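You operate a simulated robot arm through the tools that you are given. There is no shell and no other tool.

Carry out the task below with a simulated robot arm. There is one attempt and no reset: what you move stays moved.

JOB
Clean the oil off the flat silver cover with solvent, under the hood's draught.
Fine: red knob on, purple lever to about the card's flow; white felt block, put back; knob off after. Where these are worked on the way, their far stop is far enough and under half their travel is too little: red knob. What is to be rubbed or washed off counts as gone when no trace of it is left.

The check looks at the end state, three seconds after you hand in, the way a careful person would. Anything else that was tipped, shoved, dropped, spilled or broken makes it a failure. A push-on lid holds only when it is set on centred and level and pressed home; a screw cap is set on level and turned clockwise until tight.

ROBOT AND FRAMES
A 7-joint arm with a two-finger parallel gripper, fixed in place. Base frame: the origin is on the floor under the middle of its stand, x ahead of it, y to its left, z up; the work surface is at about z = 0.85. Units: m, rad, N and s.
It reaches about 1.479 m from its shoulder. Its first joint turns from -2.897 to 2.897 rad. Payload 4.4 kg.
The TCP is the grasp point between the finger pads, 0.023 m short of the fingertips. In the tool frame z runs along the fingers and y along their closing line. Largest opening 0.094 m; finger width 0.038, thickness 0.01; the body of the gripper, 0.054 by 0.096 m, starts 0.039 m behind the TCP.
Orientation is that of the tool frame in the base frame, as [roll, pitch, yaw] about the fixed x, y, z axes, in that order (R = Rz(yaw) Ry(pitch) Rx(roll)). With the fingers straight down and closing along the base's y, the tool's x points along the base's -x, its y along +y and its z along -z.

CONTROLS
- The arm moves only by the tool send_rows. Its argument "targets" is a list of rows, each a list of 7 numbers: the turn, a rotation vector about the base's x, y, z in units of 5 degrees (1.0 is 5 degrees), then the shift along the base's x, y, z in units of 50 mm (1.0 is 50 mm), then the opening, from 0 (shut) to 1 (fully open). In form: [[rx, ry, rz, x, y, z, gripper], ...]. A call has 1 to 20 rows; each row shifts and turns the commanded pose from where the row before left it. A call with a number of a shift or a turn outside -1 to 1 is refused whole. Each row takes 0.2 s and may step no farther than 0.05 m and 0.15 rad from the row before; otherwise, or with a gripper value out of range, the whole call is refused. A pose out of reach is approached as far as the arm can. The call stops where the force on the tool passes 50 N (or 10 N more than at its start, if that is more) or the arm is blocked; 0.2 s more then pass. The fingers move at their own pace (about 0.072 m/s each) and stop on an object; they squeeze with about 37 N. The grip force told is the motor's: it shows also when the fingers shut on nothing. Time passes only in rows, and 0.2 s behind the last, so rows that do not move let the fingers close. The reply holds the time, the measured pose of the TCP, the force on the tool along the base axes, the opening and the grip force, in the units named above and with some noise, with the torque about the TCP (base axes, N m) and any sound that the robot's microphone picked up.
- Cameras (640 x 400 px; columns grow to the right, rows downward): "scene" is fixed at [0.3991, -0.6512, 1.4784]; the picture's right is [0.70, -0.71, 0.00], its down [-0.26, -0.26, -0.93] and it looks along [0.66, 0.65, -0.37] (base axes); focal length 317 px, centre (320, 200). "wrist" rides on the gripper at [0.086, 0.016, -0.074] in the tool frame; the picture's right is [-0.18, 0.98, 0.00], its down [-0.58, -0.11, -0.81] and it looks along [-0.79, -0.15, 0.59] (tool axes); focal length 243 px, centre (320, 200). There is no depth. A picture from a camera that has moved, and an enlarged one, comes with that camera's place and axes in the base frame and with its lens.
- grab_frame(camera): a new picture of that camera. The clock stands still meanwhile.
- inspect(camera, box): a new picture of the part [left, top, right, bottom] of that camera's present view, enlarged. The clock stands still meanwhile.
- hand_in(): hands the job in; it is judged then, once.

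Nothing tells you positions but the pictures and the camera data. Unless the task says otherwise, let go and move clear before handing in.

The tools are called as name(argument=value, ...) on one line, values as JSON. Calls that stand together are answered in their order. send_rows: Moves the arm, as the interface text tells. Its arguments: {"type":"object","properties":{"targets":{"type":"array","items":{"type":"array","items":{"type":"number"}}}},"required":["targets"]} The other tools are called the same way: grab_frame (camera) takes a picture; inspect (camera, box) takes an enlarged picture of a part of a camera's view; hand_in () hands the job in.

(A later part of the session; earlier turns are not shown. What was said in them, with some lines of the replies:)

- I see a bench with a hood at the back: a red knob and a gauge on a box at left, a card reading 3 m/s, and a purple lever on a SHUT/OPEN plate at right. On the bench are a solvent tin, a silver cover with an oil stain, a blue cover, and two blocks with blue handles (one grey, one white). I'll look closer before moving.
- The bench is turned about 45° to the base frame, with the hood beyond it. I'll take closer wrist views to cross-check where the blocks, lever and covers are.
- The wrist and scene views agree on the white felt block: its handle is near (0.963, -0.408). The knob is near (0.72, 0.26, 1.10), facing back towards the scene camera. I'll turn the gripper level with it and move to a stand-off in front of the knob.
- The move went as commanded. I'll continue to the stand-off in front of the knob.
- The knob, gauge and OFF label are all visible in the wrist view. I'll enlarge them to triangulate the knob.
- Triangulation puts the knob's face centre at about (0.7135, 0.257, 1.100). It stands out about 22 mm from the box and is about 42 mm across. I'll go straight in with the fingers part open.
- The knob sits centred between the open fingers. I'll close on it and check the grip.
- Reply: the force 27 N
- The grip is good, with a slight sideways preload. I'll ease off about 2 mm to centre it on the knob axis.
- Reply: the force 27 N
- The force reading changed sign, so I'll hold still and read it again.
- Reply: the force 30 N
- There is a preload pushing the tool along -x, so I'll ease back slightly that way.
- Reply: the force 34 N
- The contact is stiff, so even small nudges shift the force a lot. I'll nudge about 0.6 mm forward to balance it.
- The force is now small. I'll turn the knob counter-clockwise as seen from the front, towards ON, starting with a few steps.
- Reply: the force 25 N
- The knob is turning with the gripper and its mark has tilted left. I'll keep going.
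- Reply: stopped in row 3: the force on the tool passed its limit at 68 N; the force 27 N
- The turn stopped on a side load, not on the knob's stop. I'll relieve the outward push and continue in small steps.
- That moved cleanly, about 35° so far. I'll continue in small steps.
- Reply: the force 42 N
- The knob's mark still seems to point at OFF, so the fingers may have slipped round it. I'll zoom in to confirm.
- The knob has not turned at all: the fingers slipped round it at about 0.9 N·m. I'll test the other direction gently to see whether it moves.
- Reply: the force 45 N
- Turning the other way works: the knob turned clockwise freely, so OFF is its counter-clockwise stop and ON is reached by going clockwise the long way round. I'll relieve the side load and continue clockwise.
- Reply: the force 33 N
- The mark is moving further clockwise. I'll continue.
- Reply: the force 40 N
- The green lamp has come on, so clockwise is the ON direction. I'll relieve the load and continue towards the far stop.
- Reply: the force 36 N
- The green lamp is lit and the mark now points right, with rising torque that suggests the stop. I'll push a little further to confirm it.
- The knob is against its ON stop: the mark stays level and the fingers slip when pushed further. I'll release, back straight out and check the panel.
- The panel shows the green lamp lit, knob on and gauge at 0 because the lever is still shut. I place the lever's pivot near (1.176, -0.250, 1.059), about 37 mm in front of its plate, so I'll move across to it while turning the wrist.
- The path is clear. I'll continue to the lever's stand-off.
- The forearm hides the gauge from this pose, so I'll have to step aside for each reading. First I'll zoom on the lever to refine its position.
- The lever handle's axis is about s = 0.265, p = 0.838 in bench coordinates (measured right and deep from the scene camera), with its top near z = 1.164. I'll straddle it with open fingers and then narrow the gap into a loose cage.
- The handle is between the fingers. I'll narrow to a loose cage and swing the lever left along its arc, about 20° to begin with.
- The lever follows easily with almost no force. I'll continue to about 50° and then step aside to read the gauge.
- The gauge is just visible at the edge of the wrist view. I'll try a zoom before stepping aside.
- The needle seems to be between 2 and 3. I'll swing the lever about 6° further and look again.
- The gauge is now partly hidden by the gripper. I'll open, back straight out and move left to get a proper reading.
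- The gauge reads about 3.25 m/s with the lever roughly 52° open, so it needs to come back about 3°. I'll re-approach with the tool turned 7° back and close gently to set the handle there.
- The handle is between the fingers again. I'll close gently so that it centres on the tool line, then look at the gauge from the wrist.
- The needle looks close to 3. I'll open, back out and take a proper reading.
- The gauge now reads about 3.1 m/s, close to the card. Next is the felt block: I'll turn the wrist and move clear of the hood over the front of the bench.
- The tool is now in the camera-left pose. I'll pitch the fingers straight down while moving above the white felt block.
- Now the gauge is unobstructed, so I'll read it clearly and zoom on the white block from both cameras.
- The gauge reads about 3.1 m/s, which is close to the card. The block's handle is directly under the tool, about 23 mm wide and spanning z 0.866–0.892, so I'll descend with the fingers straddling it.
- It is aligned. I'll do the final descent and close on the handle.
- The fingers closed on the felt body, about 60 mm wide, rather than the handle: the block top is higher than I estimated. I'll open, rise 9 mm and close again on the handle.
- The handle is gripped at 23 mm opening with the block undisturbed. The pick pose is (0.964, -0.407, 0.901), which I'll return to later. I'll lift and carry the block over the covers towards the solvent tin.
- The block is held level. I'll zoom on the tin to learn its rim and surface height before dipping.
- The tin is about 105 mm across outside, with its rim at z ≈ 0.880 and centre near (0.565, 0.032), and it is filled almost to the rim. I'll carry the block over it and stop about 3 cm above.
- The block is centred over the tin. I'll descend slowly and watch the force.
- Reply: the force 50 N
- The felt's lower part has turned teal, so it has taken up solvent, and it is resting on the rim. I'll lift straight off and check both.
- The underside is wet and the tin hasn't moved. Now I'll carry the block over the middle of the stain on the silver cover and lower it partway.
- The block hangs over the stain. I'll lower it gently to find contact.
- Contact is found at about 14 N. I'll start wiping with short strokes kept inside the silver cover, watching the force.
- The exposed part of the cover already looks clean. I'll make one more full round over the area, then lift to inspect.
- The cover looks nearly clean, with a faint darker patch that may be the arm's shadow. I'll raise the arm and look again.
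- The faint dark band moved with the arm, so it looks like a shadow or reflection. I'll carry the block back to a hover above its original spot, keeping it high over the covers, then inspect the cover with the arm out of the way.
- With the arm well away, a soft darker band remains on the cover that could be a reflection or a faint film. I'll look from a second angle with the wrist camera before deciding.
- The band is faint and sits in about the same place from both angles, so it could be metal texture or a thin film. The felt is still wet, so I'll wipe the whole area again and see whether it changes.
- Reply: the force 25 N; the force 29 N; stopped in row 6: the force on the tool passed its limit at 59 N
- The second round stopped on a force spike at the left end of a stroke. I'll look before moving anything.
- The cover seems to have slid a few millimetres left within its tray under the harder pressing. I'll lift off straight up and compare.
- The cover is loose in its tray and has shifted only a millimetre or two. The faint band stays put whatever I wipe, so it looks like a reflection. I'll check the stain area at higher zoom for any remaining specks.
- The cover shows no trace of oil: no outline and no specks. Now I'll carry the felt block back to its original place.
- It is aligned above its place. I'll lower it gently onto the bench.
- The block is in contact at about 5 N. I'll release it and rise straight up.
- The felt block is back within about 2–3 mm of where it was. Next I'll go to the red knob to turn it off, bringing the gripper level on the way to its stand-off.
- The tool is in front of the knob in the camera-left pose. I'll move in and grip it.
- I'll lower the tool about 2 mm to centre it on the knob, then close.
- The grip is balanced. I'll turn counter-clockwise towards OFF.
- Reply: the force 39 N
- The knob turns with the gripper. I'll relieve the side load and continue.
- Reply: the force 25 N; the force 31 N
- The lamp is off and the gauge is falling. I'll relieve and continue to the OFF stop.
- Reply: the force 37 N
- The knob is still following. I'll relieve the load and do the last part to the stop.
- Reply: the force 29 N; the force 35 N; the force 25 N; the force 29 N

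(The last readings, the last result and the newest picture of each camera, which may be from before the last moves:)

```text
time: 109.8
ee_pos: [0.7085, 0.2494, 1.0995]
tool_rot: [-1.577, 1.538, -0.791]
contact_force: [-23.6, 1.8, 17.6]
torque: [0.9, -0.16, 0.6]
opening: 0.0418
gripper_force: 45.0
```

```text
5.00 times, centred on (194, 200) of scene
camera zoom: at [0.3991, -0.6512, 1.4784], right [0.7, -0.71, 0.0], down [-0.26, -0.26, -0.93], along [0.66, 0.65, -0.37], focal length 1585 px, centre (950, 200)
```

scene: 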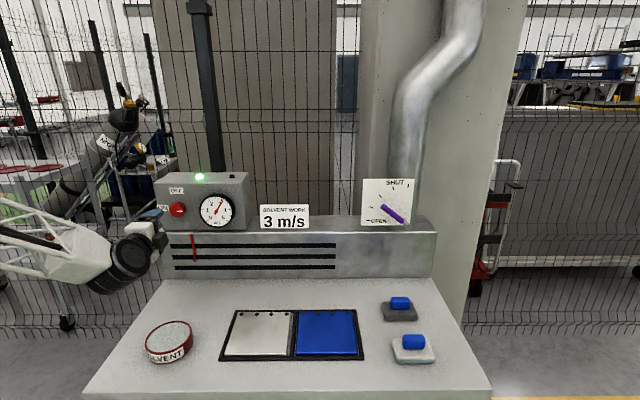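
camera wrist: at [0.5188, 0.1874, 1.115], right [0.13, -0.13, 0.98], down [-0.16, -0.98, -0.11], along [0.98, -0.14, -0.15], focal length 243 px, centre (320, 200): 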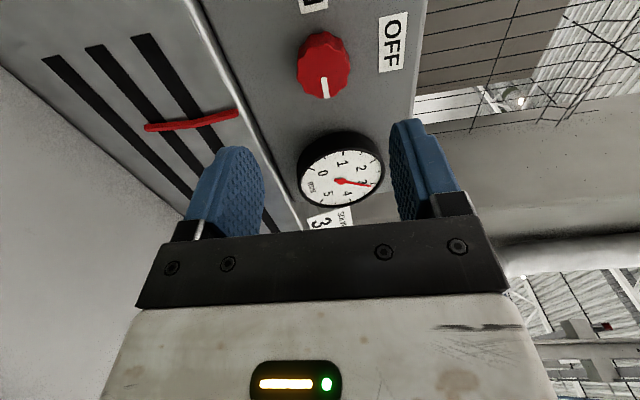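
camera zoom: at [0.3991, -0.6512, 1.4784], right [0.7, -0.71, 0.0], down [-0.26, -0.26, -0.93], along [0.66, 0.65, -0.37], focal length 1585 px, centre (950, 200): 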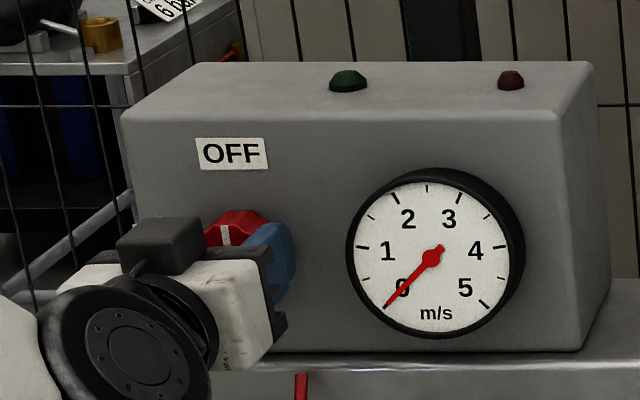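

The mark is back under OFF, the lamp is out and the gauge reads 0. I'll nudge a few more degrees to be sure of the stop, then release and back out.

send_rows(targets=[[-0.4, -0.4, 0, 0, 0, 0, 0.3], [-0.4, -0.4, 0, 0, 0, 0, 0.3]])

send_rows(targets=[[0, 0, 0, 0, 0, 0, 0.5], [0, 0, 0, 0, 0, 0, 0.75], [0, 0, 0, 0, 0, 0, 0.75], [0, 0, 0, -0.3, -0.3, 0, 0.75], [0, 0, 0, -0.5, -0.5, 0, 0.75], [0, 0, 0, -0.6, -0.6, 0, 0.75], [0, 0, 0, -0.6, -0.6, 0, 0.75], [0, 0, 0, -0.6, -0.6, 0.2, 0.75]])

inspect(camera="scene", box=[130, 160, 258, 240])

grab_frame(camera="scene")

```text
time: 110.4
ee_pos: [0.7111, 0.2487, 1.0985]
tool_rot: [-1.589, 1.443, -0.804]
contact_force: [-12.3, 10.7, 2.6]
torque: [0.48, 0.17, 0.81]
opening: 0.0413
gripper_force: 44.9
```

```text
time: 112.2
ee_pos: [0.5826, 0.119, 1.1084]
tool_rot: [-1.586, 1.442, -0.802]
contact_force: [0.5, -0.1, 0.7]
torque: [0.0, -0.02, 0.03]
opening: 0.0706
gripper_force: 0.0
```

```text
5.00 times, centred on (194, 200) of scene
camera zoom: at [0.3991, -0.6512, 1.4784], right [0.7, -0.71, 0.0], down [-0.26, -0.26, -0.93], along [0.66, 0.65, -0.37], focal length 1585 px, centre (950, 200)
```

zoom: 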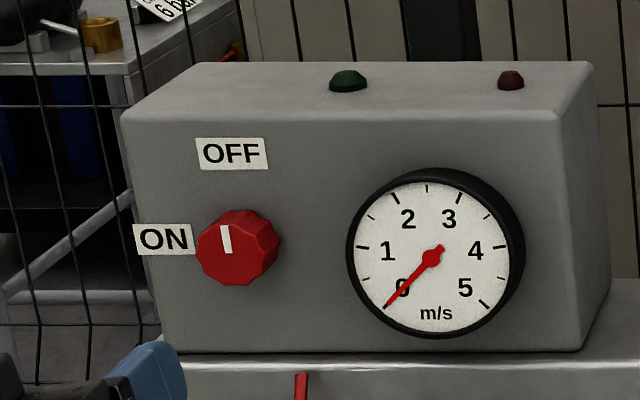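

```text
taken
```

scene: 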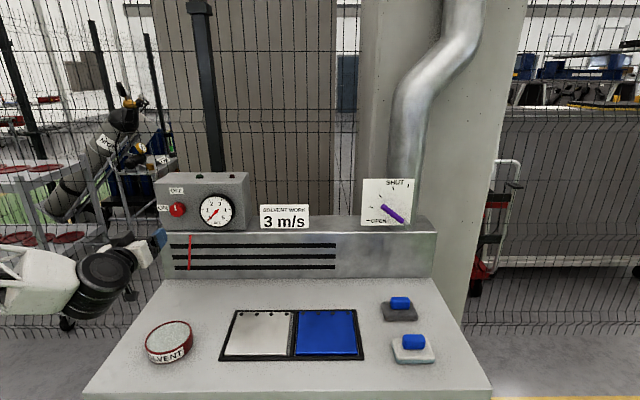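

The knob is off. With the arm clear, I'll do a last check of the cover, the tin and the lever.

inspect(camera="scene", box=[210, 300, 306, 360])

inspect(camera="scene", box=[130, 290, 290, 390])

inspect(camera="scene", box=[340, 160, 460, 235])

inspect(camera="scene", box=[334, 280, 494, 380])

```text
6.67 times, centred on (258, 330) of scene
camera zoom: at [0.3991, -0.6512, 1.4784], right [0.7, -0.71, 0.0], down [-0.26, -0.26, -0.93], along [0.66, 0.65, -0.37], focal length 2114 px, centre (733, -667)
```

zoom: 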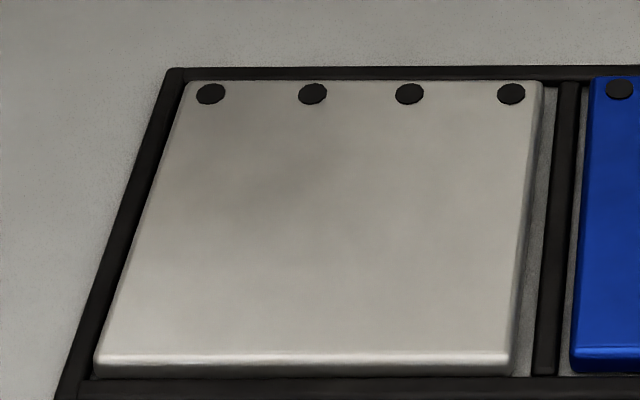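

```text
4.00 times, centred on (210, 340) of scene
camera zoom: at [0.3991, -0.6512, 1.4784], right [0.7, -0.71, 0.0], down [-0.26, -0.26, -0.93], along [0.66, 0.65, -0.37], focal length 1268 px, centre (760, -360)
```

zoom: 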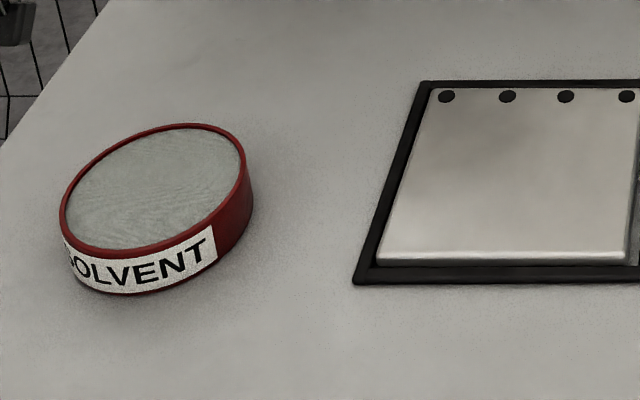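

```text
5.33 times, centred on (400, 198) of scene
camera zoom: at [0.3991, -0.6512, 1.4784], right [0.7, -0.71, 0.0], down [-0.26, -0.26, -0.93], along [0.66, 0.65, -0.37], focal length 1691 px, centre (-107, 213)
```

zoom: 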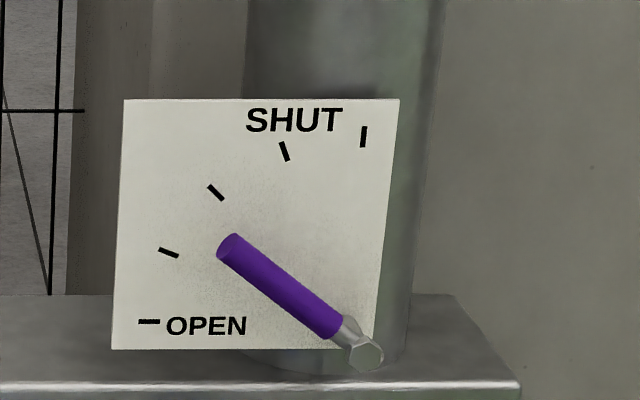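

```text
4.00 times, centred on (414, 330) of scene
camera zoom: at [0.3991, -0.6512, 1.4784], right [0.7, -0.71, 0.0], down [-0.26, -0.26, -0.93], along [0.66, 0.65, -0.37], focal length 1268 px, centre (-56, -320)
```

zoom: 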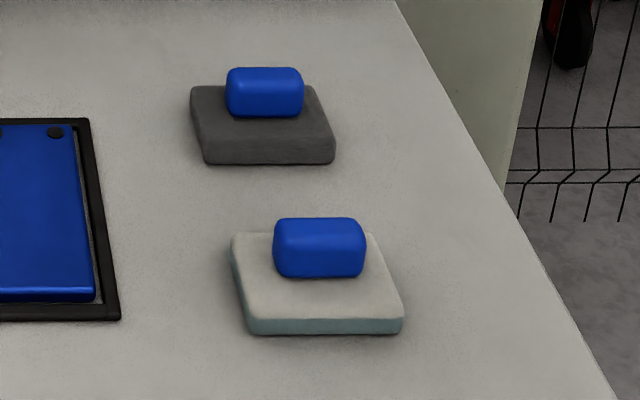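

Everything looks in order. As a last precaution I'll take a close wrist-camera look at the cover from directly above, without touching anything.

send_rows(targets=[[-1, 1, 0, 0.192, -0.385, 0, 0.75], [-1, 1, 0, 0.192, -0.385, 0, 0.75], [-1, 1, 0, 0.192, -0.385, 0, 0.75], [-1, 1, 0, 0.192, -0.385, 0, 0.75], [-1, 1, 0, 0.192, -0.385, 0, 0.75], [-1, 1, 0, 0.192, -0.385, 0, 0.75], [-1, 1, 0, 0.192, -0.385, 0, 0.75], [-1, 1, 0, 0.192, -0.385, 0, 0.75], [-1, 1, 0, 0.192, -0.385, 0, 0.75], [-1, 1, 0, 0.192, -0.385, 0, 0.75], [-1, 1, 0, 0.192, -0.385, 0, 0.75], [-1, 1, 0, 0.192, -0.385, 0, 0.75], [-0.73, 0.73, 0, 0.192, -0.385, 0, 0.75], [0, 0, 0, 0, 0, 0, 0.75]])

grab_frame(camera="wrist")

inspect(camera="wrist", box=[200, 0, 440, 150])

```text
time: 115.2
ee_pos: [0.7055, -0.1312, 1.1094]
tool_rot: [-3.14, -0.001, -2.227]
contact_force: [-0.4, -0.5, 0.6]
torque: [0.0, 0.0, -0.04]
opening: 0.0706
gripper_force: 0.0
```

```text
taken
camera wrist: at [0.6391, -0.1883, 1.1837], right [-0.67, 0.75, 0.0], down [0.44, 0.4, 0.81], along [0.6, 0.54, -0.59], focal length 243 px, centre (320, 200)
```

wrist: 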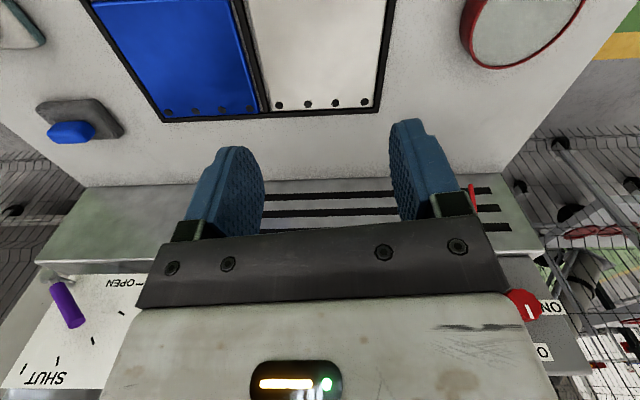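

```text
2.67 times, centred on (320, 75) of wrist
camera zoom: at [0.6391, -0.1883, 1.1837], right [-0.67, 0.75, 0.0], down [0.44, 0.4, 0.81], along [0.6, 0.54, -0.59], focal length 647 px, centre (320, 533)
```

zoom: 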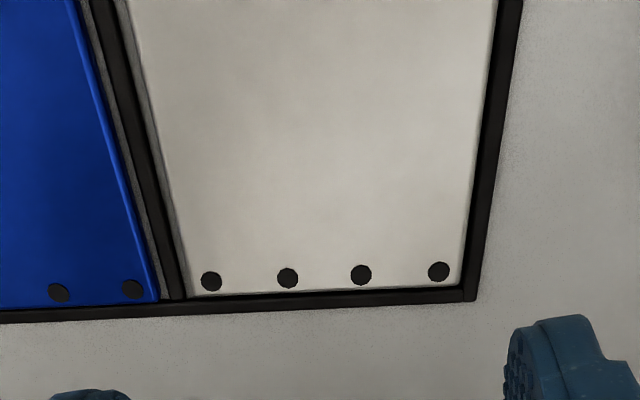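

From above, the part of the cover that looked darker in the scene view is evenly bright, so that was only a reflection and the cover is clean. I'll raise the arm clear and then hand in.

send_rows(targets=[[0, 0, 0, 0, 0, 0.8, 0.75], [0, 0, 0, 0, 0, 0.8, 0.75], [0, 0, 0, 0, 0, 0.8, 0.75], [0, 0, 0, 0, 0, 0.8, 0.75], [0, 0, 0, 0, 0, 0, 0.75]])

grab_frame(camera="scene")

grab_frame(camera="wrist")

```text
time: 116.4
ee_pos: [0.7052, -0.1291, 1.2667]
tool_rot: [-3.139, -0.003, -2.228]
contact_force: [-0.1, -0.8, 0.0]
torque: [0.02, 0.02, 0.02]
opening: 0.0707
gripper_force: 0.1
```

```text
taken
```

scene: 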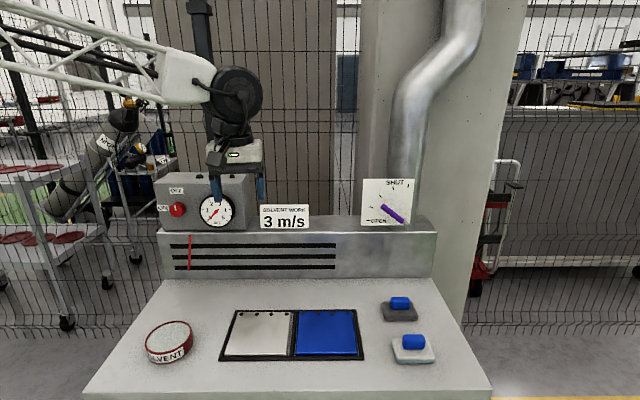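

```text
taken
camera wrist: at [0.6395, -0.1876, 1.3414], right [-0.67, 0.75, 0.0], down [0.44, 0.4, 0.81], along [0.6, 0.54, -0.59], focal length 243 px, centre (320, 200)
```

wrist: 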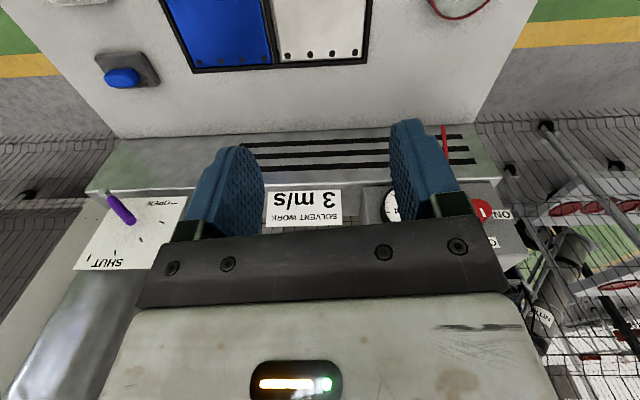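

The silver cover is clean, the felt block is back in its place, the knob is off and the lever stays at about 3.1 m/s. The tin, the blue cover and the grey block are untouched, and the arm is clear, so I'm handing in.

hand_in()

```text
The job is handed in.
```

The oil is off the silver cover, and I've handed the job in; no verdict has come back yet.

- **Draught:** The red knob was on at its far stop during the wiping. It turned clockwise, even though its ON label is on the left. I set the purple lever so the gauge read about 3.1 m/s against the card's 3, and left it there.
- **Cleaning:** I dipped the white felt block in the solvent tin and wiped the stain in several rounds. No trace showed in close views from two cameras. A faint dark band in one view turned out to be a reflection.
- **Putting back:** The felt block is within about 2–3 mm of where it started, and still damp with solvent. The knob is back at OFF, with the lamp out and the gauge at 0.
- **Cover shifted:** The silver cover sits loose in its tray. It slid a millimetre or two under the wiping and is still inside its frame; I left it there.

The tin, the blue cover and the grey block look unmoved.
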